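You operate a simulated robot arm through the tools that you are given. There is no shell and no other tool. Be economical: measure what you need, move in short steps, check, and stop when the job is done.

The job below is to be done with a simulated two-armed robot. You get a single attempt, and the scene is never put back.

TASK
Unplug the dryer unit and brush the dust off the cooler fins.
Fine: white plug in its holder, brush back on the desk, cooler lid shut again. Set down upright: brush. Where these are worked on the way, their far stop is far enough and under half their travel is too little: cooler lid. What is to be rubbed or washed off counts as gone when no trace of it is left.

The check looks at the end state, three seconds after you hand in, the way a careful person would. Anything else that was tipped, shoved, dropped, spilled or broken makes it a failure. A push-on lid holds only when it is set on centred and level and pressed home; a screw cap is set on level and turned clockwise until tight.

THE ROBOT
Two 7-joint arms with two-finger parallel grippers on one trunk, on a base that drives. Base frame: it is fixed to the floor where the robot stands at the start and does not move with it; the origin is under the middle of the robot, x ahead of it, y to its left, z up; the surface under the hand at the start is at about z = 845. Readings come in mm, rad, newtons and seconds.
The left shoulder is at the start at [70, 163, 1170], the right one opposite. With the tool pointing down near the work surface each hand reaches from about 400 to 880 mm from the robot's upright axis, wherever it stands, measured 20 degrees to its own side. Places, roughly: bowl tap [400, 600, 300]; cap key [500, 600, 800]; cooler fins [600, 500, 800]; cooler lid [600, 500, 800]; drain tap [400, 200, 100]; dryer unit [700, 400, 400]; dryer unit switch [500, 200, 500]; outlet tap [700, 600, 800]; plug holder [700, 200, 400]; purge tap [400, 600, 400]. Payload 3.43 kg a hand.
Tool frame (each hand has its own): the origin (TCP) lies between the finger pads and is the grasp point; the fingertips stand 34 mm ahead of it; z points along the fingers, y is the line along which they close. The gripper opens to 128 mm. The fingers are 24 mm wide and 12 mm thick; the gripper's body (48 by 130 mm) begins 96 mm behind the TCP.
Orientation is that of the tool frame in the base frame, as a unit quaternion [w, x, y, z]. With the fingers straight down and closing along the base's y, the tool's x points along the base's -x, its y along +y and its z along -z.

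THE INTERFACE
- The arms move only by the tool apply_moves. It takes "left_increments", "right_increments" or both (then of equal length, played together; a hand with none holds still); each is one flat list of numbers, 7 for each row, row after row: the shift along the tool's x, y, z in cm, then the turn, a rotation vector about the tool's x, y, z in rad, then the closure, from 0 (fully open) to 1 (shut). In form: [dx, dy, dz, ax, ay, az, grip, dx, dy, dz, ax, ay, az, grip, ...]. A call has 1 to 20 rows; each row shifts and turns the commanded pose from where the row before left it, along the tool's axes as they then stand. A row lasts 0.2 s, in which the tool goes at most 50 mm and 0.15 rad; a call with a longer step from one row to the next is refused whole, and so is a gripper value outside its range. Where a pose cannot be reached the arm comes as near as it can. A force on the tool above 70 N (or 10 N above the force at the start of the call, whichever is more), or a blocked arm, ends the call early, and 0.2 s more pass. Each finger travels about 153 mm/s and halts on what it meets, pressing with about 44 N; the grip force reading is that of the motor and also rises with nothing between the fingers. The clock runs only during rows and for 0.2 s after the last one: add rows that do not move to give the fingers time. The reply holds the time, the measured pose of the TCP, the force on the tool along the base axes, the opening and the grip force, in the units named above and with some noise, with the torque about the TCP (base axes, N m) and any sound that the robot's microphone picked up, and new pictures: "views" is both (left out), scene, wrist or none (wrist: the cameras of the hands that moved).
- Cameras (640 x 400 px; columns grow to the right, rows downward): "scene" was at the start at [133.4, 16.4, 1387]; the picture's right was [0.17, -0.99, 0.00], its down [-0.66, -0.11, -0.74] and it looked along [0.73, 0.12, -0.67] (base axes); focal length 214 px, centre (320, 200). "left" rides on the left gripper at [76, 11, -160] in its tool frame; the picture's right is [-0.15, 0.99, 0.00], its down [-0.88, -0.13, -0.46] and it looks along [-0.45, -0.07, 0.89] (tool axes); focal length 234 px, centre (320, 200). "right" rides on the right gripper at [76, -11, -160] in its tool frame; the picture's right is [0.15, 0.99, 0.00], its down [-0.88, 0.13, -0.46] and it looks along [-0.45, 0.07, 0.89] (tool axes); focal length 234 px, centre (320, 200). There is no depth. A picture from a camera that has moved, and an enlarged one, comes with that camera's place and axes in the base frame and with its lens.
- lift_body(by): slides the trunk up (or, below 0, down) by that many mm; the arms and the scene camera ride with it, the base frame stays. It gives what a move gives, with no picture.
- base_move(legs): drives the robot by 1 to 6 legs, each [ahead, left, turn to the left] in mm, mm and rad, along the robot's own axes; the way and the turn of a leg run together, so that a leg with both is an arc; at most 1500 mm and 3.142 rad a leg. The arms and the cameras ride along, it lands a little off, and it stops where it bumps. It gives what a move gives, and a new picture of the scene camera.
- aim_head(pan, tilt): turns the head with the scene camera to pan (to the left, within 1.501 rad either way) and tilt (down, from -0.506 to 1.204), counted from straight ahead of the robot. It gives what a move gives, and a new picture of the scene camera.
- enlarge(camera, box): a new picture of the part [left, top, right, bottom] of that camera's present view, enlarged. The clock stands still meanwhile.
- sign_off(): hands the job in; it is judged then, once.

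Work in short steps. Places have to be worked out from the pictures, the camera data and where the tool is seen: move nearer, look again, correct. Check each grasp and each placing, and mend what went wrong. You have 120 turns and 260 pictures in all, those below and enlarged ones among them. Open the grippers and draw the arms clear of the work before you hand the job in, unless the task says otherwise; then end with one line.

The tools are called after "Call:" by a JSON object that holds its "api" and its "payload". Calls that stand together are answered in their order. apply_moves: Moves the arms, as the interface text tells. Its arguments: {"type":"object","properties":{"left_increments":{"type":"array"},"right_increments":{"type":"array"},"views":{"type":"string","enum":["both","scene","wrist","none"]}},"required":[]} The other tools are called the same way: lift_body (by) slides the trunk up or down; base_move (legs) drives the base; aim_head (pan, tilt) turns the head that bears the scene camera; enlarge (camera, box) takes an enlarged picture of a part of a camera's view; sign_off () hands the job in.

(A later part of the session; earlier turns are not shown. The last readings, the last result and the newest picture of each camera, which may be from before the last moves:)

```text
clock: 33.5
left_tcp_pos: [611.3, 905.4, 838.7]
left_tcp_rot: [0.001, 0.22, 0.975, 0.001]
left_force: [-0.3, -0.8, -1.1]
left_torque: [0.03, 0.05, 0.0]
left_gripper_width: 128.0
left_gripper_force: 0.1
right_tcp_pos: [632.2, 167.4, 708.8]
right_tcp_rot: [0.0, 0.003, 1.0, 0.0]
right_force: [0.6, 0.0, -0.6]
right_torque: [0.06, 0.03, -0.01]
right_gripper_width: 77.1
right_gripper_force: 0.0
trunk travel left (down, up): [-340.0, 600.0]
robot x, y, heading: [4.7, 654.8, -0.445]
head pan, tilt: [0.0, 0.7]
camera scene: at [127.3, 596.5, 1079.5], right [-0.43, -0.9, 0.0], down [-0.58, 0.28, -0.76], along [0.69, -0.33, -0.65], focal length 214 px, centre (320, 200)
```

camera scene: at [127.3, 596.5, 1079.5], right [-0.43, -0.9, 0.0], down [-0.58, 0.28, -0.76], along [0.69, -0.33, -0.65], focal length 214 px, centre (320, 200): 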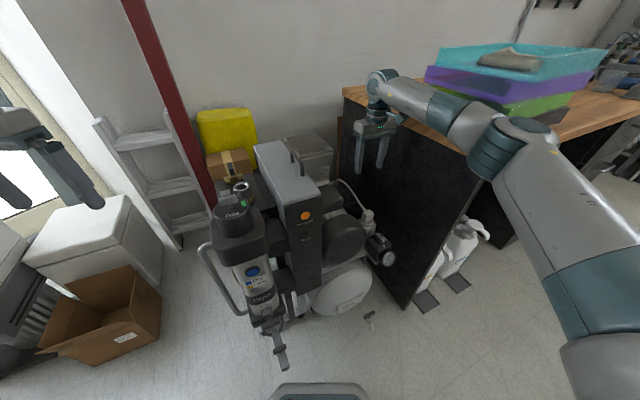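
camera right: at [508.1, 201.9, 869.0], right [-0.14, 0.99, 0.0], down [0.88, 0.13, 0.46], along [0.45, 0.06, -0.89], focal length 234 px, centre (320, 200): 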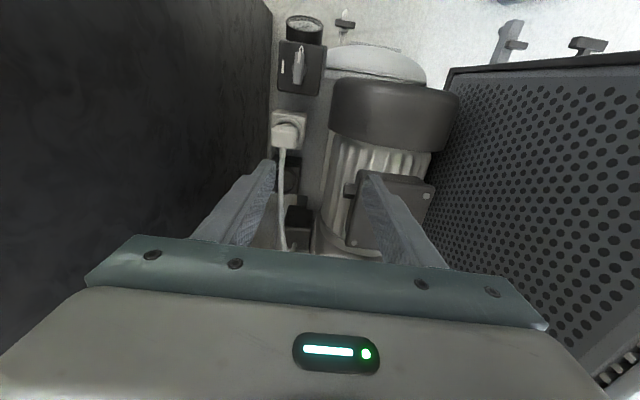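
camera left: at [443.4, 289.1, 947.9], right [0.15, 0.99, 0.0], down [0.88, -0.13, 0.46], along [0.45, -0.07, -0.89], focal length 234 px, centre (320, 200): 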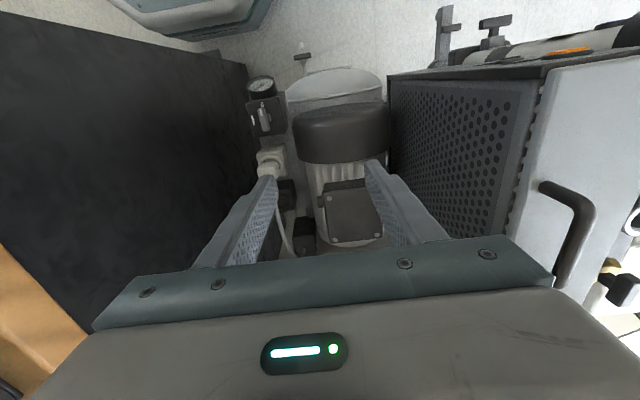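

No bump. Now move over the plug to z≈630.

Call:
{"api": "apply_moves", "payload": {"right_increments": [1.7, -0.3, 1.0, 0, 0, 0, 0.4, 1.7, -0.3, 1.0, 0, 0, 0, 0.4, 1.7, -0.3, 2.0, 0, 0, 0, 0.4, 0, 0, 2.0, 0, 0, 0, 0.4, 0, 0, 2, 0, 0, 0, 0.4], "views": "wrist"}}

Call:
{"api": "enlarge", "payload": {"camera": "right", "box": [240, 80, 400, 240]}}

Call:
{"api": "enlarge", "payload": {"camera": "scene", "box": [330, 70, 490, 270]}}

```text
clock: 34.7
left_tcp_pos: [610.1, 906.8, 839.7]
left_tcp_rot: [0.001, 0.221, 0.975, -0.001]
left_force: [-0.8, -0.8, 0.7]
left_torque: [-0.01, 0.04, 0.0]
left_gripper_width: 128.1
left_gripper_force: 0.0
right_tcp_pos: [579.7, 160.1, 631.2]
right_tcp_rot: [0.001, 0.002, 1.0, -0.001]
right_force: [-0.3, -1.0, 0.3]
right_torque: [0.02, 0.03, -0.04]
right_gripper_width: 76.6
right_gripper_force: 0.1
trunk travel left (down, up): [-340.0, 600.0]
robot x, y, heading: [2.9, 653.1, -0.446]
head pan, tilt: [0.0, 0.7]
camera right: at [502.5, 149.1, 791.4], right [-0.14, 0.99, 0.0], down [0.88, 0.13, 0.46], along [0.45, 0.06, -0.89], focal length 234 px, centre (320, 200)
```

right: 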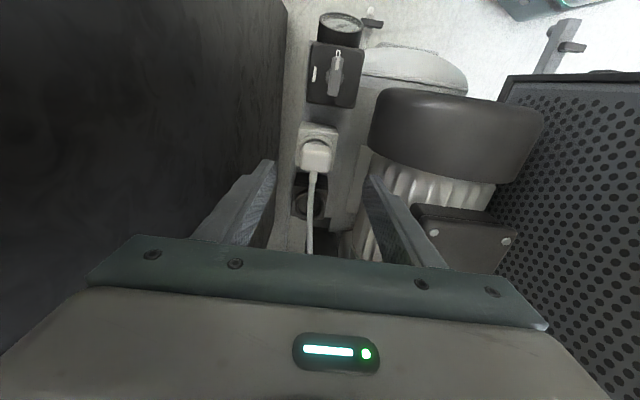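

```text
2.50 times, centred on (320, 160) of right
camera zoom: at [502.5, 149.1, 791.4], right [-0.14, 0.99, 0.0], down [0.88, 0.13, 0.46], along [0.45, 0.06, -0.89], focal length 585 px, centre (320, 300)
```

zoom: 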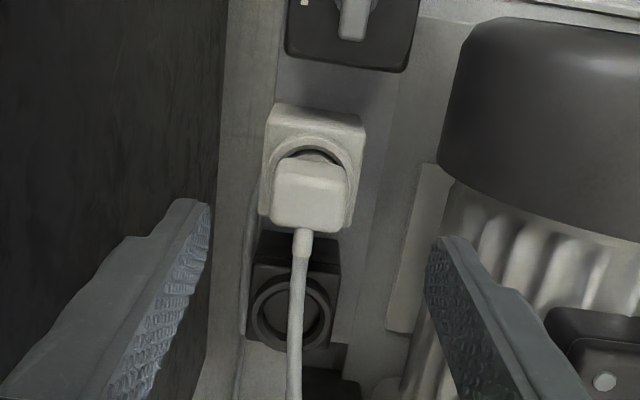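

```text
2.00 times, centred on (410, 170) of scene
camera zoom: at [125.7, 599.8, 1080.1], right [-0.43, -0.9, 0.0], down [-0.58, 0.28, -0.77], along [0.69, -0.33, -0.64], focal length 429 px, centre (140, 260)
```

zoom: 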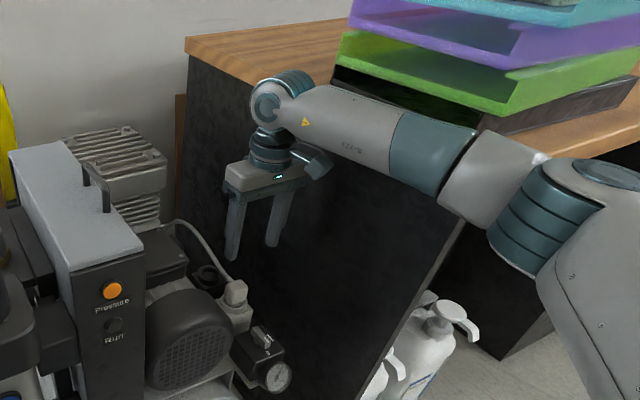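

Well aligned. I zoom the scene camera onto plug/socket to judge the plug's exposed height.

Call:
{"api": "enlarge", "payload": {"camera": "scene", "box": [350, 190, 400, 250]}}

```text
6.67 times, centred on (375, 220) of scene
camera zoom: at [125.7, 599.8, 1080.1], right [-0.43, -0.9, 0.0], down [-0.58, 0.28, -0.77], along [0.69, -0.33, -0.64], focal length 1430 px, centre (-47, 67)
```

zoom: 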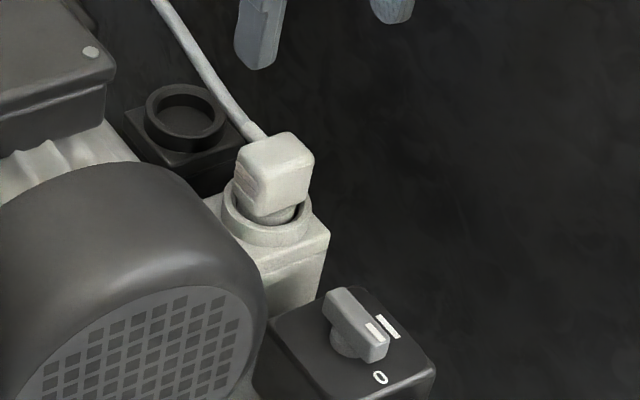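

Plug head spans z≈486–517. I centre at (583,157) and descend to z≈550 to check.

Call:
{"api": "apply_moves", "payload": {"right_increments": [-0.3, -0.3, 2, 0, 0, 0, 0.4, 0, 0, 2, 0, 0, 0, 0.4, 0, 0, 2, 0, 0, 0, 0.4, 0, 0, 2, 0, 0, 0, 0.4], "views": "wrist"}}

Call:
{"api": "enlarge", "payload": {"camera": "right", "box": [240, 80, 400, 240]}}

Call:
{"api": "enlarge", "payload": {"camera": "scene", "box": [350, 170, 410, 250]}}

```text
clock: 35.7
left_tcp_pos: [611.4, 904.5, 838.8]
left_tcp_rot: [0.0, 0.221, 0.975, 0.0]
left_force: [-0.1, -0.2, 0.6]
left_torque: [-0.03, 0.0, 0.01]
left_gripper_width: 128.0
left_gripper_force: 0.1
right_tcp_pos: [582.2, 152.9, 549.3]
right_tcp_rot: [-0.001, 0.004, 1.0, 0.0]
right_force: [-0.3, 0.5, 0.4]
right_torque: [0.0, -0.01, 0.0]
right_gripper_width: 76.9
right_gripper_force: 0.0
trunk travel left (down, up): [-340.0, 600.0]
robot x, y, heading: [3.7, 655.2, -0.444]
head pan, tilt: [0.0, 0.7]
camera right: at [504.5, 142.9, 708.8], right [-0.14, 0.99, 0.0], down [0.88, 0.12, 0.46], along [0.45, 0.06, -0.89], focal length 234 px, centre (320, 200)
```

right: 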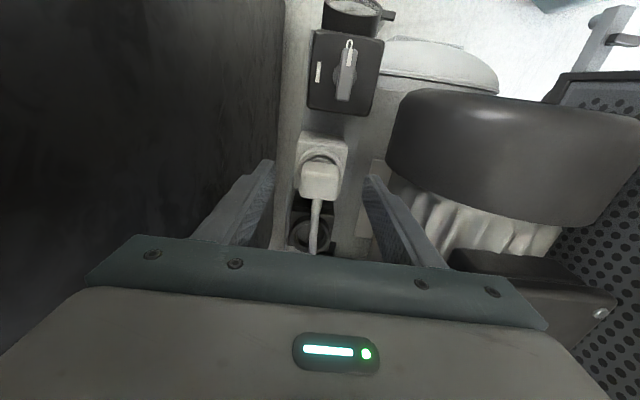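

```text
2.50 times, centred on (320, 160) of right
camera zoom: at [504.5, 142.9, 708.8], right [-0.14, 0.99, 0.0], down [0.88, 0.12, 0.46], along [0.45, 0.06, -0.89], focal length 585 px, centre (320, 300)
```

zoom: 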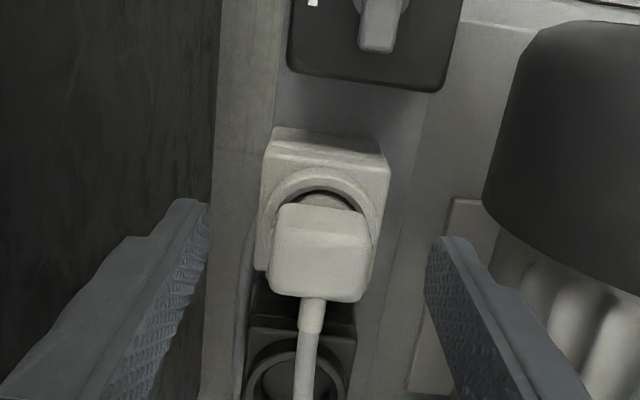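

```text
5.00 times, centred on (380, 210) of scene
camera zoom: at [126.5, 596.6, 1079.5], right [-0.43, -0.9, 0.0], down [-0.58, 0.28, -0.76], along [0.69, -0.33, -0.64], focal length 1072 px, centre (20, 150)
```

zoom: 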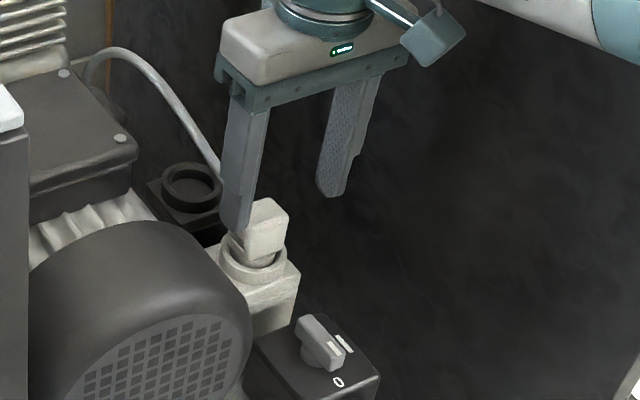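

Plug centre judged at about (588,155). I fine-correct and descend to z≈526, then close.

Call:
{"api": "apply_moves", "payload": {"right_increments": [-0.5, 0.2, 1.0, 0, 0, 0, 0.4, 0, 0, 1.3, 0, 0, 0, 0.4, 0, 0, 0, 0, 0, 0, 0.6, 0, 0, 0, 0, 0, 0, 0.8, 0, 0, 0, 0, 0, 0, 0.8, 0, 0, 0, 0, 0, 0, 0.8], "views": "wrist"}}

Call:
{"api": "enlarge", "payload": {"camera": "scene", "box": [350, 170, 410, 250]}}

```text
clock: 37.1
left_tcp_pos: [610.8, 905.0, 839.4]
left_tcp_rot: [0.0, 0.221, 0.975, 0.0]
left_force: [-0.9, 0.0, -0.3]
left_torque: [-0.01, 0.01, -0.01]
left_gripper_width: 128.0
left_gripper_force: 0.0
right_tcp_pos: [588.0, 157.6, 525.9]
right_tcp_rot: [0.0, 0.003, 1.0, 0.0]
right_force: [0.1, 0.6, -0.1]
right_torque: [0.01, -0.01, -0.02]
right_gripper_width: 39.9
right_gripper_force: 43.7
trunk travel left (down, up): [-340.0, 600.0]
robot x, y, heading: [3.8, 653.8, -0.448]
head pan, tilt: [0.0, 0.7]
camera right: at [510.2, 146.7, 686.3], right [-0.14, 0.99, 0.0], down [0.88, 0.13, 0.46], along [0.45, 0.06, -0.89], focal length 234 px, centre (320, 200)
```

right: 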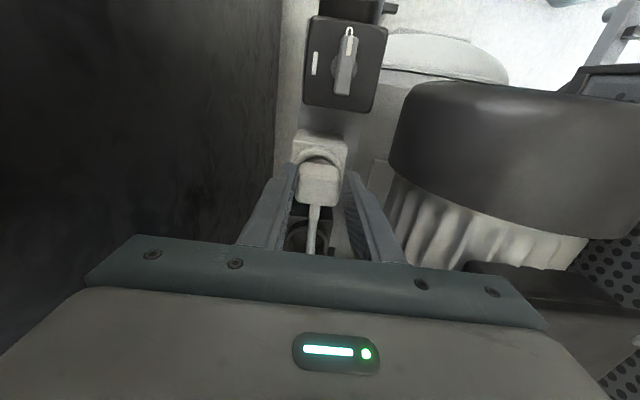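

```text
5.00 times, centred on (380, 210) of scene
camera zoom: at [126.4, 597.4, 1079.7], right [-0.43, -0.9, 0.0], down [-0.58, 0.28, -0.76], along [0.69, -0.33, -0.64], focal length 1072 px, centre (20, 150)
```

zoom: 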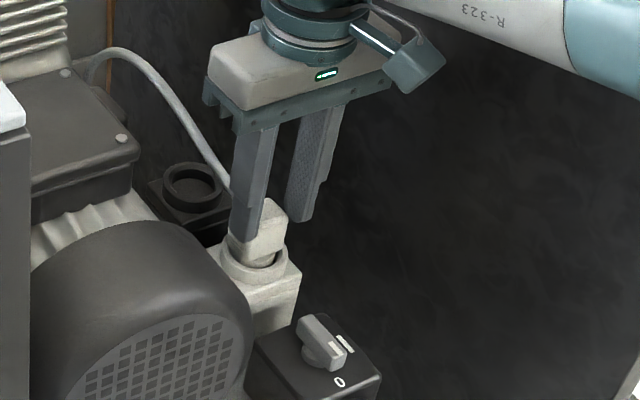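

Gripped (40 mm). Pull straight up.

Call:
{"api": "apply_moves", "payload": {"right_increments": [0, 0, -0.6, 0, 0, 0, 0.9, 0, 0, -1, 0, 0, 0, 0.9, 0, 0, -1.5, 0, 0, 0, 0.9, 0, 0, -1.5, 0, 0, 0, 0.9, 0, 0, -1, 0, 0, 0, 0.9], "views": "wrist"}}

Call:
{"api": "enlarge", "payload": {"camera": "scene", "box": [350, 170, 410, 250]}}

```text
clock: 38.3
left_tcp_pos: [611.1, 905.4, 839.7]
left_tcp_rot: [0.0, 0.221, 0.975, 0.0]
left_force: [-0.1, 0.1, 0.0]
left_torque: [-0.01, 0.0, 0.01]
left_gripper_width: 127.9
left_gripper_force: 0.1
right_tcp_pos: [588.6, 157.1, 582.4]
right_tcp_rot: [0.0, 0.003, 1.0, 0.001]
right_force: [0.6, 0.3, -0.4]
right_torque: [0.01, -0.03, 0.03]
right_gripper_width: 12.9
right_gripper_force: 0.0
trunk travel left (down, up): [-340.0, 600.0]
robot x, y, heading: [3.1, 654.7, -0.442]
head pan, tilt: [0.0, 0.7]
camera right: at [510.7, 146.4, 742.0], right [-0.14, 0.99, 0.0], down [0.88, 0.13, 0.46], along [0.45, 0.06, -0.89], focal length 234 px, centre (320, 200)
```

right: 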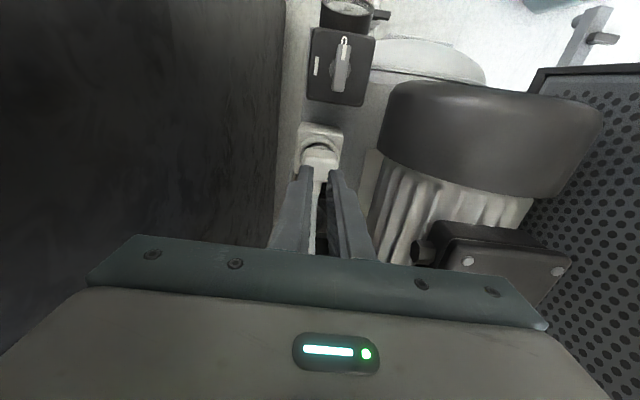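

```text
5.00 times, centred on (380, 210) of scene
camera zoom: at [126.3, 597.5, 1079.7], right [-0.43, -0.9, 0.0], down [-0.58, 0.28, -0.76], along [0.69, -0.33, -0.64], focal length 1072 px, centre (20, 150)
```

zoom: 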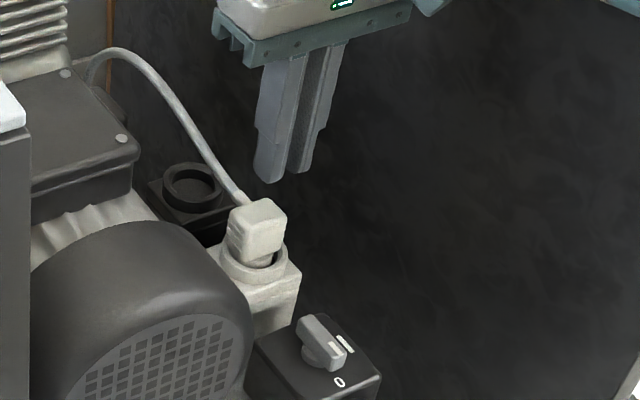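

It slipped off. I regrip deeper with full closure and pull slowly.

Call:
{"api": "apply_moves", "payload": {"right_increments": [0, 0, 0, 0, 0, 0, 0.5, 0, 0, 0, 0, 0, 0, 0.5, 0, 0, 2, 0, 0, 0, 0.5, 0, 0, 2, 0, 0, 0, 0.5, 0, 0, 1.5, 0, 0, 0, 0.5, 0, 0, 0.7, 0, 0, 0, 0.5, 0, 0, 0.4, 0, 0, 0, 0.5], "views": "wrist"}}

Call:
{"api": "enlarge", "payload": {"camera": "scene", "box": [350, 170, 410, 250]}}

```text
clock: 39.9
left_tcp_pos: [612.3, 905.8, 840.5]
left_tcp_rot: [0.0, 0.221, 0.975, 0.0]
left_force: [0.2, -0.2, 0.0]
left_torque: [-0.02, 0.01, 0.0]
left_gripper_width: 127.9
left_gripper_force: 0.1
right_tcp_pos: [588.4, 156.9, 515.8]
right_tcp_rot: [0.0, 0.003, 1.0, 0.0]
right_force: [0.8, 1.1, -0.2]
right_torque: [0.03, -0.02, -0.01]
right_gripper_width: 63.9
right_gripper_force: 0.0
trunk travel left (down, up): [-340.0, 600.0]
robot x, y, heading: [4.5, 651.8, -0.445]
head pan, tilt: [0.0, 0.7]
camera right: at [510.8, 145.5, 676.2], right [-0.14, 0.99, 0.0], down [0.88, 0.13, 0.46], along [0.45, 0.06, -0.89], focal length 234 px, centre (320, 200)
```

right: 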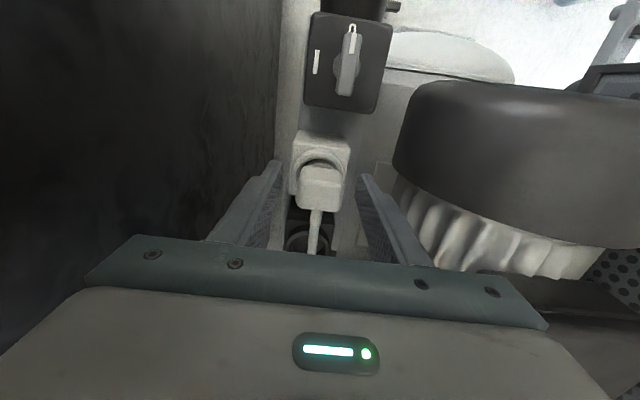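

```text
5.00 times, centred on (380, 210) of scene
camera zoom: at [126.4, 597.3, 1079.7], right [-0.43, -0.9, 0.0], down [-0.58, 0.28, -0.76], along [0.69, -0.33, -0.64], focal length 1072 px, centre (20, 150)
```

zoom: 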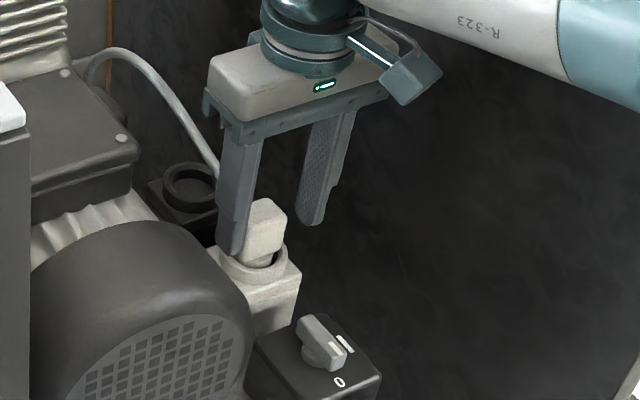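

Shift 5 mm toward the plug's centre, close fully, and pull slowly.

Call:
{"api": "apply_moves", "payload": {"right_increments": [0.5, 0, 0, 0, 0, 0, 0.5, 0, 0, 0.2, 0, 0, 0, 0.5, 0, 0, 0, 0, 0, 0, 1, 0, 0, 0, 0, 0, 0, 1, 0, 0, 0, 0, 0, 0, 1, 0, 0, 0, 0, 0, 0, 1], "views": "none"}}

Call:
{"api": "apply_moves", "payload": {"right_increments": [0, 0, -0.2, 0, 0, 0, 1, 0, 0, -0.2, 0, 0, 0, 1, 0, 0, -0.2, 0, 0, 0, 1, 0, 0, -0.2, 0, 0, 0, 1], "views": "none"}}

```text
clock: 41.3
left_tcp_pos: [610.6, 905.5, 839.4]
left_tcp_rot: [0.0, 0.221, 0.975, 0.0]
left_force: [0.8, -0.2, -0.5]
left_torque: [-0.05, 0.01, 0.0]
left_gripper_width: 128.2
left_gripper_force: 0.1
right_tcp_pos: [582.8, 157.7, 514.8]
right_tcp_rot: [0.0, 0.003, 1.0, 0.0]
right_force: [1.3, -0.2, 0.9]
right_torque: [-0.02, -0.02, 0.01]
right_gripper_width: 40.1
right_gripper_force: 44.1
trunk travel left (down, up): [-340.0, 600.0]
robot x, y, heading: [6.8, 650.1, -0.446]
head pan, tilt: [0.0, 0.7]
```

```text
clock: 42.3
left_tcp_pos: [610.5, 906.2, 838.9]
left_tcp_rot: [0.0, 0.221, 0.975, 0.0]
left_force: [0.1, 0.9, 0.3]
left_torque: [0.03, -0.01, -0.02]
left_gripper_width: 128.1
left_gripper_force: 0.1
right_tcp_pos: [582.3, 157.2, 522.3]
right_tcp_rot: [0.0, 0.003, 1.0, 0.0]
right_force: [0.3, 1.2, -1.2]
right_torque: [0.04, 0.02, 0.0]
right_gripper_width: 39.9
right_gripper_force: 44.3
trunk travel left (down, up): [-340.0, 600.0]
robot x, y, heading: [4.8, 652.8, -0.449]
head pan, tilt: [0.0, 0.7]
```

Little force; I check whether the plug moved.

Call:
{"api": "enlarge", "payload": {"camera": "scene", "box": [350, 170, 410, 250]}}

Call:
{"api": "apply_moves", "payload": {"right_increments": [0, 0, -0.4, 0, 0, 0, 1, 0, 0, -0.4, 0, 0, 0, 1], "views": "wrist"}}

Call:
{"api": "enlarge", "payload": {"camera": "scene", "box": [350, 170, 410, 250]}}

```text
5.00 times, centred on (380, 210) of scene
camera zoom: at [126.4, 597.3, 1079.7], right [-0.43, -0.9, 0.0], down [-0.58, 0.28, -0.76], along [0.69, -0.33, -0.64], focal length 1072 px, centre (20, 150)
```

zoom: 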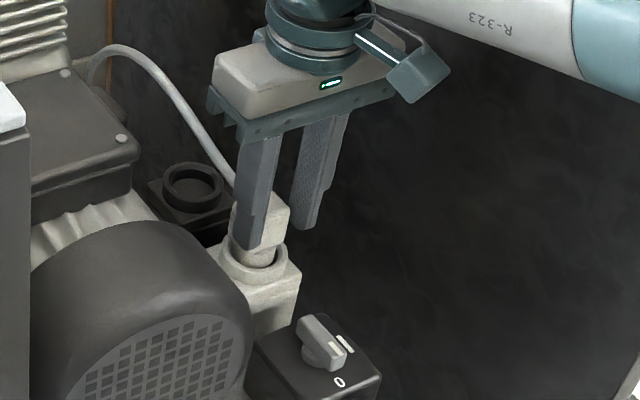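

```text
clock: 42.9
left_tcp_pos: [611.2, 905.6, 839.1]
left_tcp_rot: [-0.001, 0.22, 0.975, 0.0]
left_force: [-0.3, -0.5, 0.1]
left_torque: [-0.02, 0.01, 0.01]
left_gripper_width: 128.0
left_gripper_force: 0.0
right_tcp_pos: [583.8, 156.6, 529.5]
right_tcp_rot: [-0.001, 0.003, 1.0, 0.0]
right_force: [-0.1, 0.4, -1.3]
right_torque: [-0.01, -0.01, 0.0]
right_gripper_width: 40.0
right_gripper_force: 44.5
trunk travel left (down, up): [-340.0, 600.0]
robot x, y, heading: [3.9, 652.9, -0.446]
head pan, tilt: [0.0, 0.7]
camera right: at [505.6, 145.6, 690.7], right [-0.14, 0.99, 0.0], down [0.88, 0.13, 0.46], along [0.45, 0.06, -0.89], focal length 234 px, centre (320, 200)
```

right: 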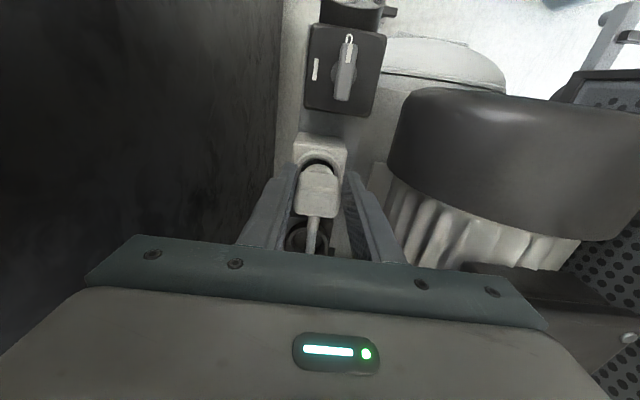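

```text
5.00 times, centred on (380, 210) of scene
camera zoom: at [126.4, 597.4, 1079.7], right [-0.43, -0.9, 0.0], down [-0.58, 0.28, -0.76], along [0.69, -0.33, -0.64], focal length 1072 px, centre (20, 150)
```

zoom: 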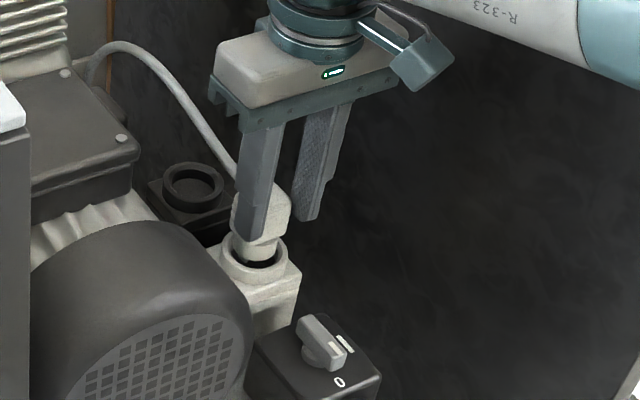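

The plug is rising with the hand. Continue up 35 mm.

Call:
{"api": "apply_moves", "payload": {"right_increments": [0, 0, -0.5, 0, 0, 0, 1, 0, 0, -0.5, 0, 0, 0, 1, 0, 0, -0.7, 0, 0, 0, 1, 0, 0, -0.8, 0, 0, 0, 1, 0, 0, -1, 0, 0, 0, 1], "views": "wrist"}}

Call:
{"api": "enlarge", "payload": {"camera": "scene", "box": [350, 170, 410, 250]}}

Call:
{"api": "enlarge", "payload": {"camera": "right", "box": [260, 130, 380, 260]}}

```text
clock: 44.1
left_tcp_pos: [610.3, 905.3, 839.6]
left_tcp_rot: [0.0, 0.221, 0.975, 0.0]
left_force: [-0.1, -0.3, 0.4]
left_torque: [0.0, 0.01, 0.0]
left_gripper_width: 127.9
left_gripper_force: 0.1
right_tcp_pos: [583.3, 157.3, 565.2]
right_tcp_rot: [0.001, 0.003, 1.0, 0.0]
right_force: [0.2, 0.6, -0.3]
right_torque: [0.01, 0.02, 0.01]
right_gripper_width: 40.2
right_gripper_force: 44.2
trunk travel left (down, up): [-340.0, 600.0]
robot x, y, heading: [5.2, 653.0, -0.447]
head pan, tilt: [0.0, 0.7]
camera right: at [506.1, 145.5, 724.7], right [-0.14, 0.99, 0.0], down [0.88, 0.13, 0.46], along [0.45, 0.06, -0.89], focal length 234 px, centre (320, 200)
```

right: 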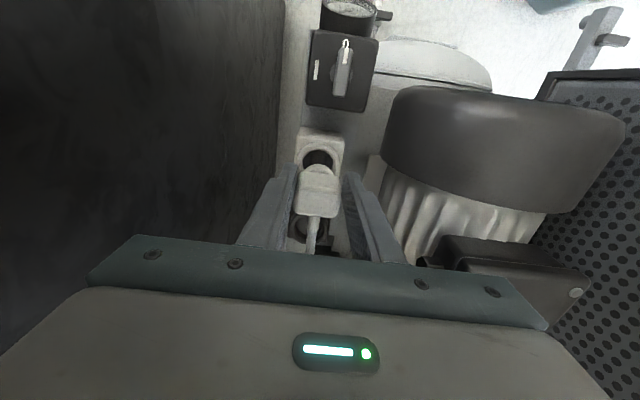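

```text
5.00 times, centred on (380, 210) of scene
camera zoom: at [126.3, 597.4, 1079.7], right [-0.43, -0.9, 0.0], down [-0.58, 0.28, -0.76], along [0.69, -0.33, -0.64], focal length 1072 px, centre (20, 150)
```

zoom: 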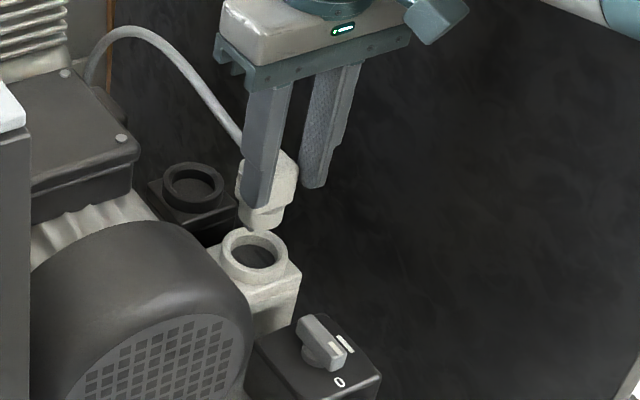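

```text
3.08 times, centred on (320, 195) of right
camera zoom: at [506.1, 145.5, 724.7], right [-0.14, 0.99, 0.0], down [0.88, 0.13, 0.46], along [0.45, 0.06, -0.89], focal length 720 px, centre (320, 215)
```

zoom: 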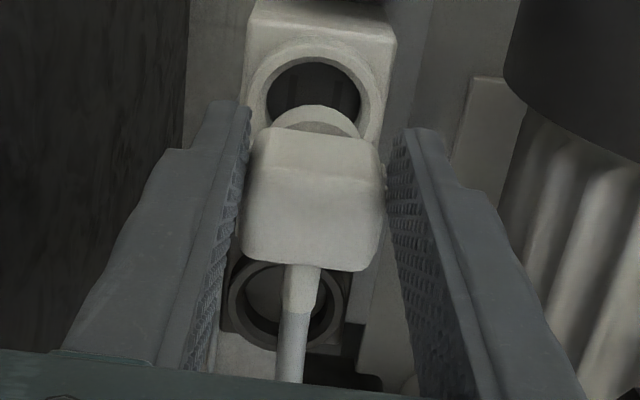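

Plug is free. Holder judged about 87 mm further in +x at the same height. I raise a bit and move over it.

Call:
{"api": "apply_moves", "payload": {"right_increments": [0, 0, -1.5, 0, 0, 0, 1, -1.5, 0, 0, 0, 0, 0, 1, -1.5, 0, 0, 0, 0, 0, 1, -1.5, 0, 0, 0, 0, 0, 1, -1.5, 0, 0, 0, 0, 0, 1, -1.5, 0, 0, 0, 0, 0, 1, -1.2, 0, 0, 0, 0, 0, 1, 0, 0, 0, 0, 0, 0, 1], "views": "wrist"}}

Call:
{"api": "enlarge", "payload": {"camera": "scene", "box": [340, 160, 400, 240]}}

Call:
{"api": "enlarge", "payload": {"camera": "right", "box": [260, 90, 380, 260]}}

```text
clock: 45.9
left_tcp_pos: [610.3, 904.7, 839.7]
left_tcp_rot: [0.0, 0.22, 0.975, 0.0]
left_force: [0.5, 0.4, 0.0]
left_torque: [0.05, 0.0, -0.01]
left_gripper_width: 128.1
left_gripper_force: 0.1
right_tcp_pos: [643.1, 156.2, 579.9]
right_tcp_rot: [0.001, 0.003, 1.0, 0.0]
right_force: [0.0, -0.3, -1.0]
right_torque: [0.01, 0.01, -0.04]
right_gripper_width: 40.1
right_gripper_force: 44.2
right hand out of reach, approached as far as the arm can: row 5, 6, 7
trunk travel left (down, up): [-340.0, 600.0]
robot x, y, heading: [4.2, 654.5, -0.443]
head pan, tilt: [0.0, 0.7]
camera right: at [566.5, 145.7, 740.7], right [-0.14, 0.99, 0.0], down [0.88, 0.12, 0.46], along [0.45, 0.06, -0.89], focal length 234 px, centre (320, 200)
```

right: 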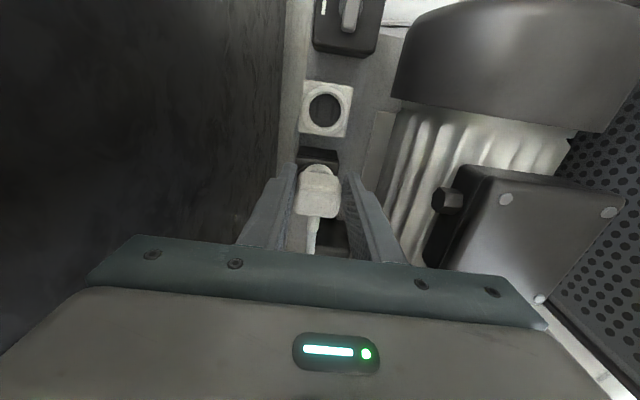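

```text
5.00 times, centred on (370, 200) of scene
camera zoom: at [126.5, 597.3, 1079.7], right [-0.43, -0.9, 0.0], down [-0.58, 0.28, -0.76], along [0.69, -0.33, -0.64], focal length 1072 px, centre (70, 200)
```

zoom: 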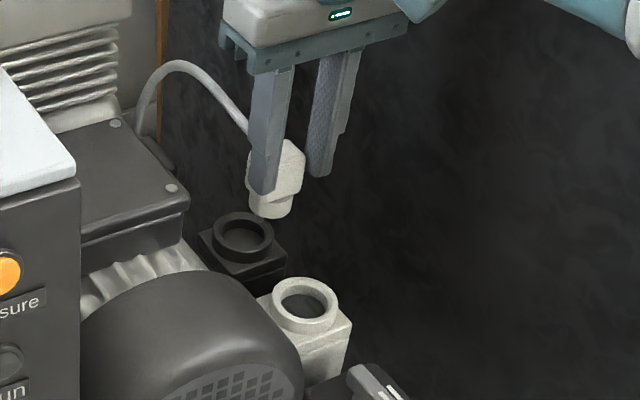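

```text
2.35 times, centred on (320, 175) of right
camera zoom: at [566.5, 145.7, 740.7], right [-0.14, 0.99, 0.0], down [0.88, 0.12, 0.46], along [0.45, 0.06, -0.89], focal length 551 px, centre (320, 259)
```

zoom: 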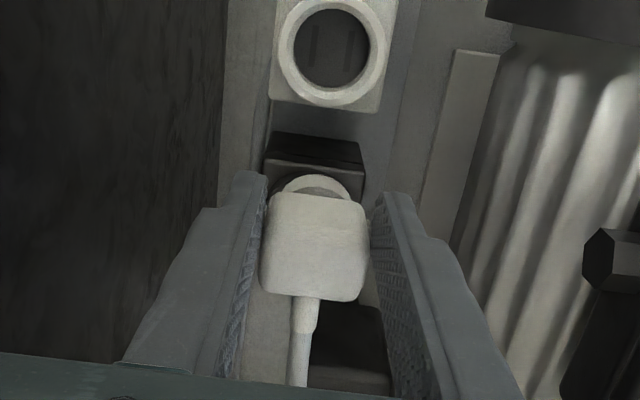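

At reach limit; nudge the base forward about 32 mm in +x (the hand is 60 mm above the holder, so clear).

Call:
{"api": "base_move", "payload": {"legs": [[31, 10, 0]]}}

Call:
{"api": "enlarge", "payload": {"camera": "scene", "box": [340, 160, 400, 240]}}

Call:
{"api": "enlarge", "payload": {"camera": "right", "box": [260, 90, 380, 260]}}

```text
clock: 46.9
left_tcp_pos: [639.2, 901.7, 839.8]
left_tcp_rot: [0.0, 0.22, 0.975, 0.0]
left_force: [-0.2, -0.2, -0.7]
left_torque: [0.03, 0.0, 0.0]
left_gripper_width: 128.2
left_gripper_force: 0.0
right_tcp_pos: [673.1, 154.3, 579.7]
right_tcp_rot: [0.001, 0.003, 1.0, 0.0]
right_force: [-0.2, -0.2, -0.6]
right_torque: [-0.02, 0.01, 0.01]
right_gripper_width: 39.7
right_gripper_force: 44.6
trunk travel left (down, up): [-340.0, 600.0]
robot x, y, heading: [34.5, 648.0, -0.445]
head pan, tilt: [0.0, 0.7]
stopped in leg 1: the robot was blocked; the commanded pose is now the measured one
camera scene: at [154.9, 593.5, 1079.8], right [-0.43, -0.9, 0.0], down [-0.58, 0.28, -0.77], along [0.69, -0.33, -0.64], focal length 214 px, centre (320, 200)
```

scene: 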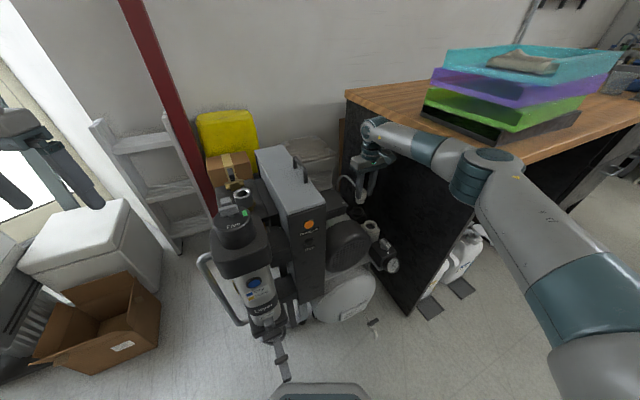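

```text
5.00 times, centred on (370, 200) of scene
camera zoom: at [154.9, 593.5, 1079.8], right [-0.43, -0.9, 0.0], down [-0.58, 0.28, -0.77], along [0.69, -0.33, -0.64], focal length 1072 px, centre (70, 200)
```

zoom: 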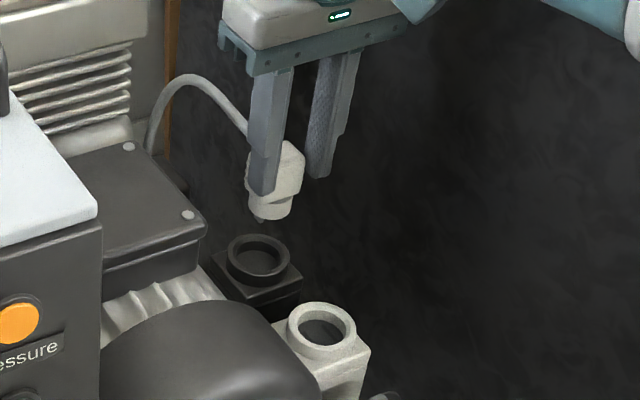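

```text
2.35 times, centred on (320, 175) of right
camera zoom: at [595.5, 142.4, 740.6], right [-0.14, 0.99, 0.0], down [0.88, 0.12, 0.46], along [0.45, 0.06, -0.89], focal length 551 px, centre (320, 259)
```

zoom: 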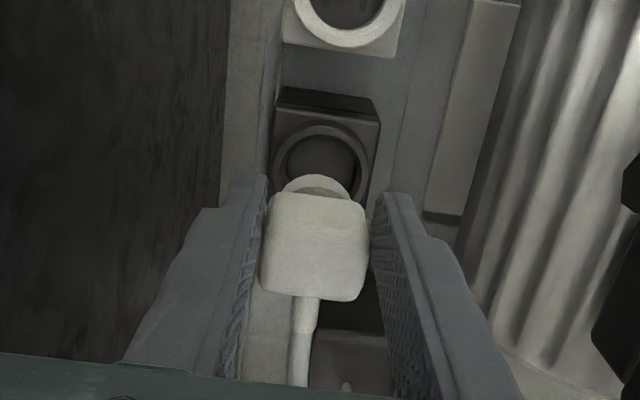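

Blocked lightly at the end, but the hand is now over the holder. By comparison with the socket view, target TCP ≈(675,156). I descend to just above entry.

Call:
{"api": "apply_moves", "payload": {"right_increments": [-0.2, 0.2, 1, 0, 0, 0, 1, 0, 0, 1.3, 0, 0, 0, 1, 0, 0, 1.2, 0, 0, 0, 1, 0, 0, 0, 0, 0, 0, 1], "views": "wrist"}}

Call:
{"api": "enlarge", "payload": {"camera": "scene", "box": [350, 190, 390, 240]}}

Call:
{"api": "enlarge", "payload": {"camera": "right", "box": [280, 110, 360, 230]}}

```text
clock: 47.9
left_tcp_pos: [641.2, 902.8, 838.3]
left_tcp_rot: [-0.001, 0.221, 0.975, -0.001]
left_force: [0.2, 0.5, 0.2]
left_torque: [-0.01, 0.01, -0.01]
left_gripper_width: 127.8
left_gripper_force: 0.0
right_tcp_pos: [674.9, 156.2, 556.3]
right_tcp_rot: [0.001, 0.003, 1.0, -0.001]
right_force: [0.4, 0.2, -0.6]
right_torque: [0.0, -0.02, 0.01]
right_gripper_width: 39.8
right_gripper_force: 43.9
right hand out of reach, approached as far as the arm can: row 3
trunk travel left (down, up): [-340.0, 600.0]
robot x, y, heading: [37.9, 647.8, -0.444]
head pan, tilt: [0.0, 0.7]
camera right: at [597.3, 145.5, 716.4], right [-0.14, 0.99, 0.0], down [0.88, 0.12, 0.46], along [0.45, 0.06, -0.89], focal length 234 px, centre (320, 200)
```

right: 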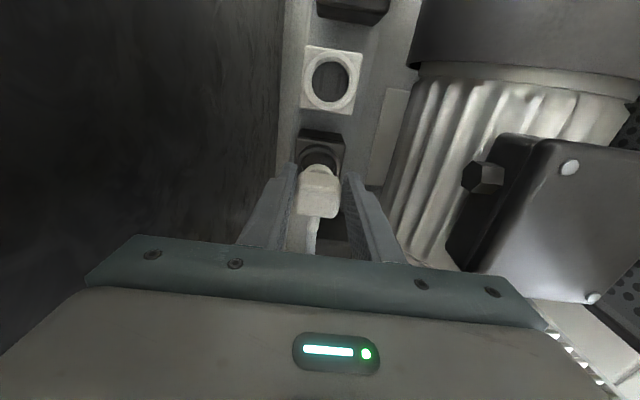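

```text
8.00 times, centred on (370, 215) of scene
camera zoom: at [156.1, 593.4, 1079.7], right [-0.43, -0.9, 0.0], down [-0.58, 0.28, -0.76], along [0.69, -0.33, -0.64], focal length 1716 px, centre (-80, 80)
```

zoom: 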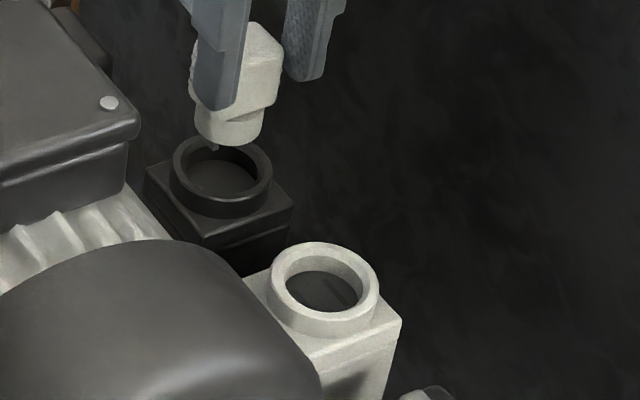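

```text
3.33 times, centred on (320, 170) of right
camera zoom: at [597.3, 145.5, 716.4], right [-0.14, 0.99, 0.0], down [0.88, 0.12, 0.46], along [0.45, 0.06, -0.89], focal length 781 px, centre (320, 300)
```

zoom: 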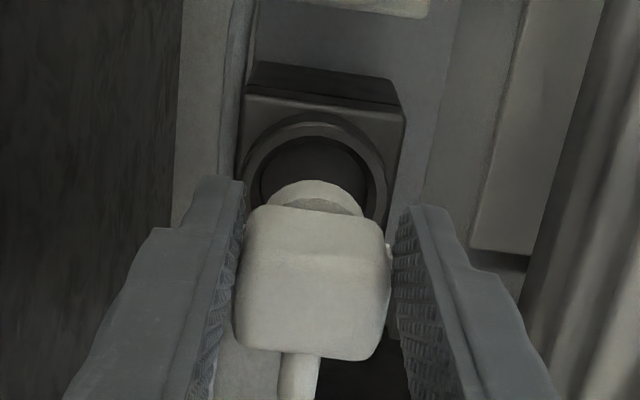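

Alignment looks good; the arm is at its reach limit, so I lower via the trunk, in two steps.

Call:
{"api": "lift_body", "payload": {"by": -27}}

Call:
{"api": "enlarge", "payload": {"camera": "scene", "box": [350, 170, 390, 220]}}

```text
clock: 48.6
left_tcp_pos: [640.8, 902.5, 811.6]
left_tcp_rot: [0.0, 0.22, 0.975, 0.0]
left_force: [-0.3, 0.1, 0.0]
left_torque: [0.02, -0.01, -0.02]
left_gripper_width: 128.1
left_gripper_force: 0.0
right_tcp_pos: [675.2, 155.7, 529.1]
right_tcp_rot: [0.001, 0.004, 1.0, -0.001]
right_force: [-0.6, 0.6, -0.8]
right_torque: [-0.01, 0.02, -0.03]
right_gripper_width: 40.0
right_gripper_force: 43.7
trunk travel left (down, up): [-313.0, 627.0]
robot x, y, heading: [35.2, 647.2, -0.448]
head pan, tilt: [0.0, 0.7]
```

```text
8.00 times, centred on (370, 195) of scene
camera zoom: at [155.7, 593.5, 1052.7], right [-0.43, -0.9, 0.0], down [-0.58, 0.28, -0.76], along [0.69, -0.33, -0.64], focal length 1716 px, centre (-80, 240)
```

zoom: 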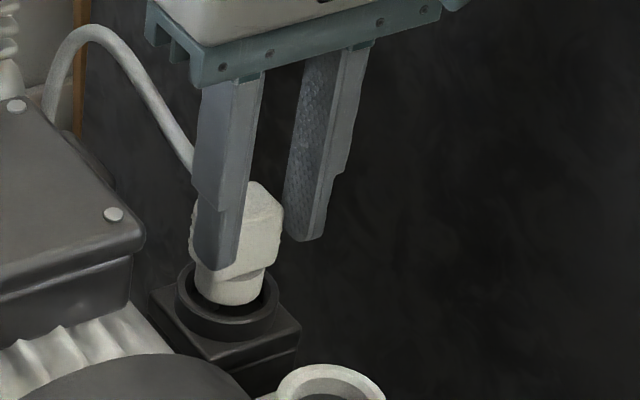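

Centred in the ring. Lower 12 mm more.

Call:
{"api": "lift_body", "payload": {"by": -12}}

Call:
{"api": "enlarge", "payload": {"camera": "scene", "box": [350, 170, 390, 220]}}

```text
clock: 49.2
left_tcp_pos: [640.6, 902.0, 799.7]
left_tcp_rot: [0.0, 0.221, 0.975, 0.001]
left_force: [0.6, -0.5, 0.3]
left_torque: [0.01, -0.01, 0.0]
left_gripper_width: 127.9
left_gripper_force: 0.1
right_tcp_pos: [674.3, 156.8, 517.2]
right_tcp_rot: [0.0, 0.003, 1.0, -0.001]
right_force: [-0.4, 0.3, -0.5]
right_torque: [-0.02, 0.01, -0.04]
right_gripper_width: 39.8
right_gripper_force: 44.4
trunk travel left (down, up): [-301.0, 639.0]
robot x, y, heading: [35.7, 651.9, -0.443]
head pan, tilt: [0.0, 0.7]
```

```text
8.00 times, centred on (370, 195) of scene
camera zoom: at [155.7, 593.4, 1040.7], right [-0.43, -0.9, 0.0], down [-0.58, 0.28, -0.76], along [0.69, -0.33, -0.64], focal length 1716 px, centre (-80, 240)
```

zoom: 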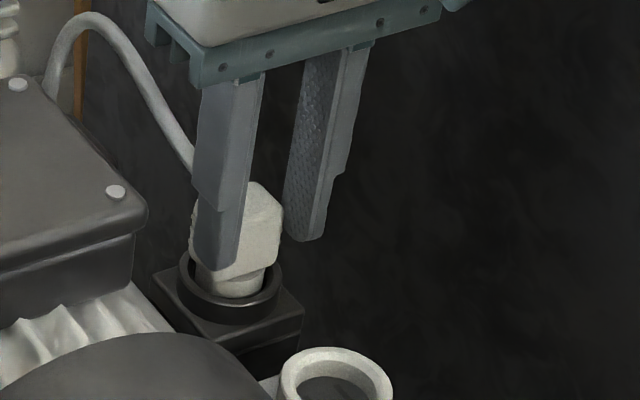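

No contact yet; lower in small steps.

Call:
{"api": "lift_body", "payload": {"by": -5}}

Call:
{"api": "lift_body", "payload": {"by": -4}}

Call:
{"api": "enlarge", "payload": {"camera": "scene", "box": [350, 165, 390, 215]}}

```text
clock: 49.8
left_tcp_pos: [640.9, 902.7, 795.0]
left_tcp_rot: [-0.001, 0.22, 0.975, 0.0]
left_force: [-0.5, -0.1, -1.1]
left_torque: [0.01, 0.02, 0.01]
left_gripper_width: 127.9
left_gripper_force: 0.1
right_tcp_pos: [674.9, 155.5, 513.5]
right_tcp_rot: [0.001, 0.003, 1.0, -0.001]
right_force: [-0.7, -0.8, 5.5]
right_torque: [0.05, -0.01, 0.0]
right_gripper_width: 39.9
right_gripper_force: 44.0
trunk travel left (down, up): [-296.0, 644.0]
robot x, y, heading: [33.8, 649.0, -0.446]
head pan, tilt: [0.0, 0.7]
```

```text
clock: 50.3
left_tcp_pos: [638.5, 903.0, 791.1]
left_tcp_rot: [0.001, 0.22, 0.975, 0.0]
left_force: [-0.1, 0.4, -0.4]
left_torque: [-0.02, 0.03, -0.02]
left_gripper_width: 127.7
left_gripper_force: 0.0
right_tcp_pos: [673.8, 157.3, 512.9]
right_tcp_rot: [0.004, 0.005, 1.0, -0.002]
right_force: [-1.8, -1.1, 26.0]
right_torque: [-0.02, -0.1, -0.03]
right_gripper_width: 39.9
right_gripper_force: 44.3
trunk travel left (down, up): [-292.0, 648.0]
robot x, y, heading: [31.1, 647.3, -0.445]
head pan, tilt: [0.0, 0.7]
```

```text
8.00 times, centred on (370, 190) of scene
camera zoom: at [153.6, 594.9, 1032.4], right [-0.43, -0.9, 0.0], down [-0.58, 0.28, -0.77], along [0.69, -0.33, -0.64], focal length 1716 px, centre (-80, 280)
```

zoom: 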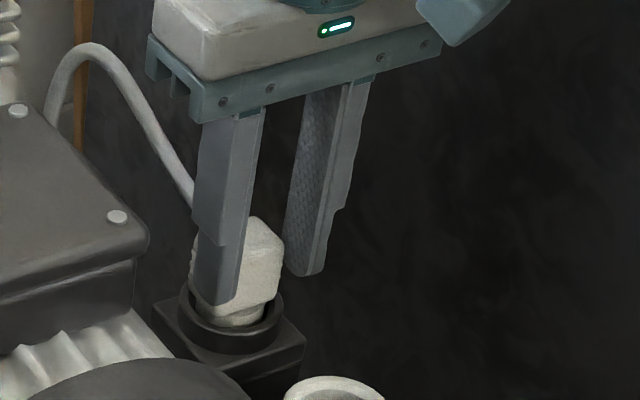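

Contact at the same depth as seated in the socket. Back up a hair, open the gripper, and inspect.

Call:
{"api": "apply_moves", "payload": {"right_increments": [0, 0, 0, 0, 0, 0, 0.6, 0, 0, 0, 0, 0, 0, 0.5, 0, 0, -1, 0, 0, 0, 0.5, 0, 0, -2, 0, 0, 0, 0.5, 0, 0, -2, 0, 0, 0, 0.5], "views": "wrist"}}

Call:
{"api": "enlarge", "payload": {"camera": "scene", "box": [350, 165, 390, 215]}}

Call:
{"api": "enlarge", "payload": {"camera": "right", "box": [280, 110, 360, 230]}}

```text
clock: 51.5
left_tcp_pos: [640.4, 902.8, 790.6]
left_tcp_rot: [0.0, 0.22, 0.975, 0.0]
left_force: [-0.4, -0.6, -0.2]
left_torque: [-0.01, -0.01, -0.01]
left_gripper_width: 127.9
left_gripper_force: 0.1
right_tcp_pos: [674.9, 156.9, 558.5]
right_tcp_rot: [0.0, 0.004, 1.0, -0.001]
right_force: [-0.6, 0.3, -0.7]
right_torque: [0.0, -0.01, 0.03]
right_gripper_width: 64.1
right_gripper_force: 0.0
trunk travel left (down, up): [-292.0, 648.0]
robot x, y, heading: [29.5, 647.2, -0.443]
head pan, tilt: [0.0, 0.7]
camera right: at [597.7, 146.5, 718.9], right [-0.14, 0.99, 0.0], down [0.88, 0.12, 0.46], along [0.45, 0.06, -0.89], focal length 234 px, centre (320, 200)
```

right: 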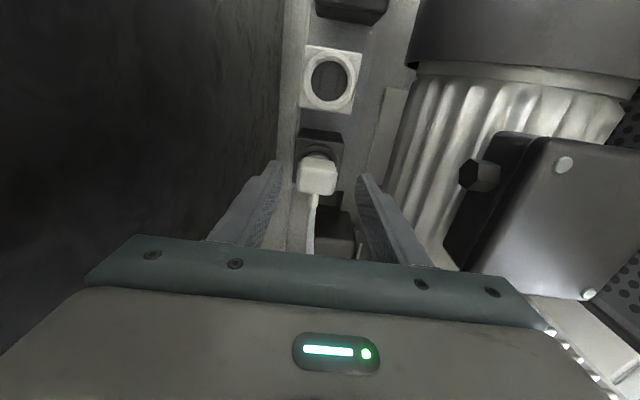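

```text
8.00 times, centred on (370, 190) of scene
camera zoom: at [155.8, 593.6, 1031.7], right [-0.43, -0.9, 0.0], down [-0.58, 0.28, -0.76], along [0.69, -0.33, -0.64], focal length 1716 px, centre (-80, 280)
```

zoom: 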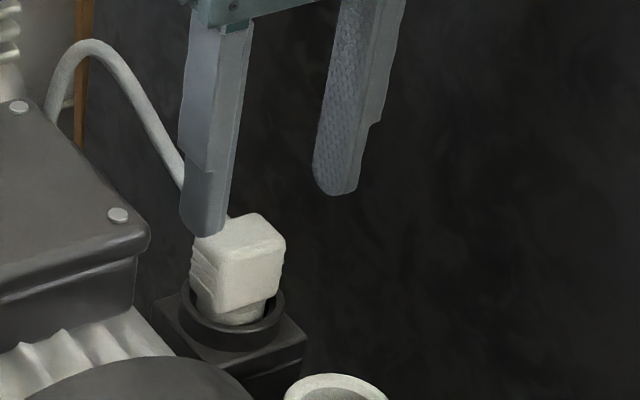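

```text
3.33 times, centred on (320, 170) of right
camera zoom: at [597.7, 146.5, 718.9], right [-0.14, 0.99, 0.0], down [0.88, 0.12, 0.46], along [0.45, 0.06, -0.89], focal length 781 px, centre (320, 300)
```

zoom: 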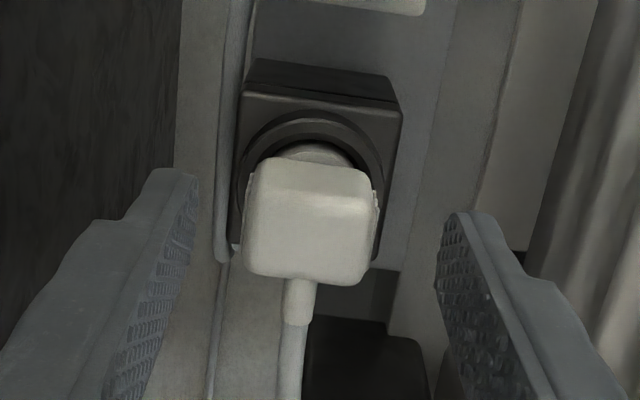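

Looks seated. To be sure, I press on its top with closed fingers.

Call:
{"api": "apply_moves", "payload": {"right_increments": [0, 0, -2, 0, 0, 0, 0.5, -0.3, 0, 0, 0, 0, 0, 1, 0, 0, 0, 0, 0, 0, 1, 0, 0, 0, 0, 0, 0, 1, 0, 0, 1.5, 0, 0, 0, 1, 0, 0, 0.8, 0, 0, 0, 1, 0, 0, 0.4, 0, 0, 0, 1, 0, 0, 0.3, 0, 0, 0, 1, 0, 0, 0.3, 0, 0, 0, 1, 0, 0, 0.3, 0, 0, 0, 1, 0, 0, 0.3, 0, 0, 0, 1], "views": "none"}}

Call:
{"api": "enlarge", "payload": {"camera": "scene", "box": [350, 165, 390, 215]}}

```text
clock: 53.9
left_tcp_pos: [641.0, 901.5, 791.0]
left_tcp_rot: [-0.002, 0.221, 0.975, 0.0]
left_force: [-0.2, -0.3, 0.5]
left_torque: [0.0, 0.01, 0.01]
left_gripper_width: 128.1
left_gripper_force: 0.1
right_tcp_pos: [677.6, 156.8, 539.9]
right_tcp_rot: [0.0, 0.005, 1.0, -0.001]
right_force: [0.2, -0.7, -0.6]
right_torque: [0.01, -0.03, -0.01]
right_gripper_width: 0.0
right_gripper_force: 32.7
trunk travel left (down, up): [-292.0, 648.0]
robot x, y, heading: [30.7, 646.5, -0.446]
head pan, tilt: [0.0, 0.7]
```

```text
8.00 times, centred on (370, 190) of scene
camera zoom: at [156.0, 593.4, 1031.7], right [-0.43, -0.9, 0.0], down [-0.58, 0.28, -0.76], along [0.69, -0.33, -0.64], focal length 1716 px, centre (-80, 280)
```

zoom: 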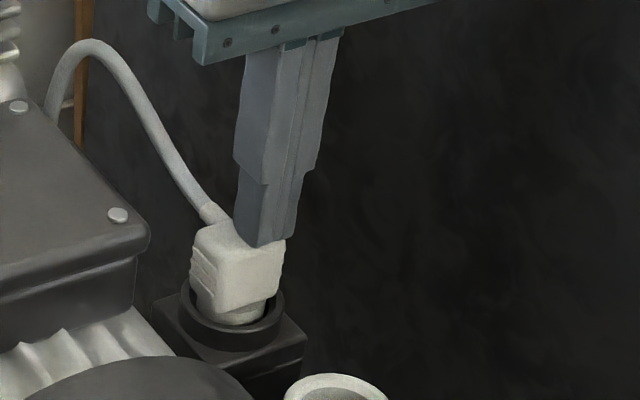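

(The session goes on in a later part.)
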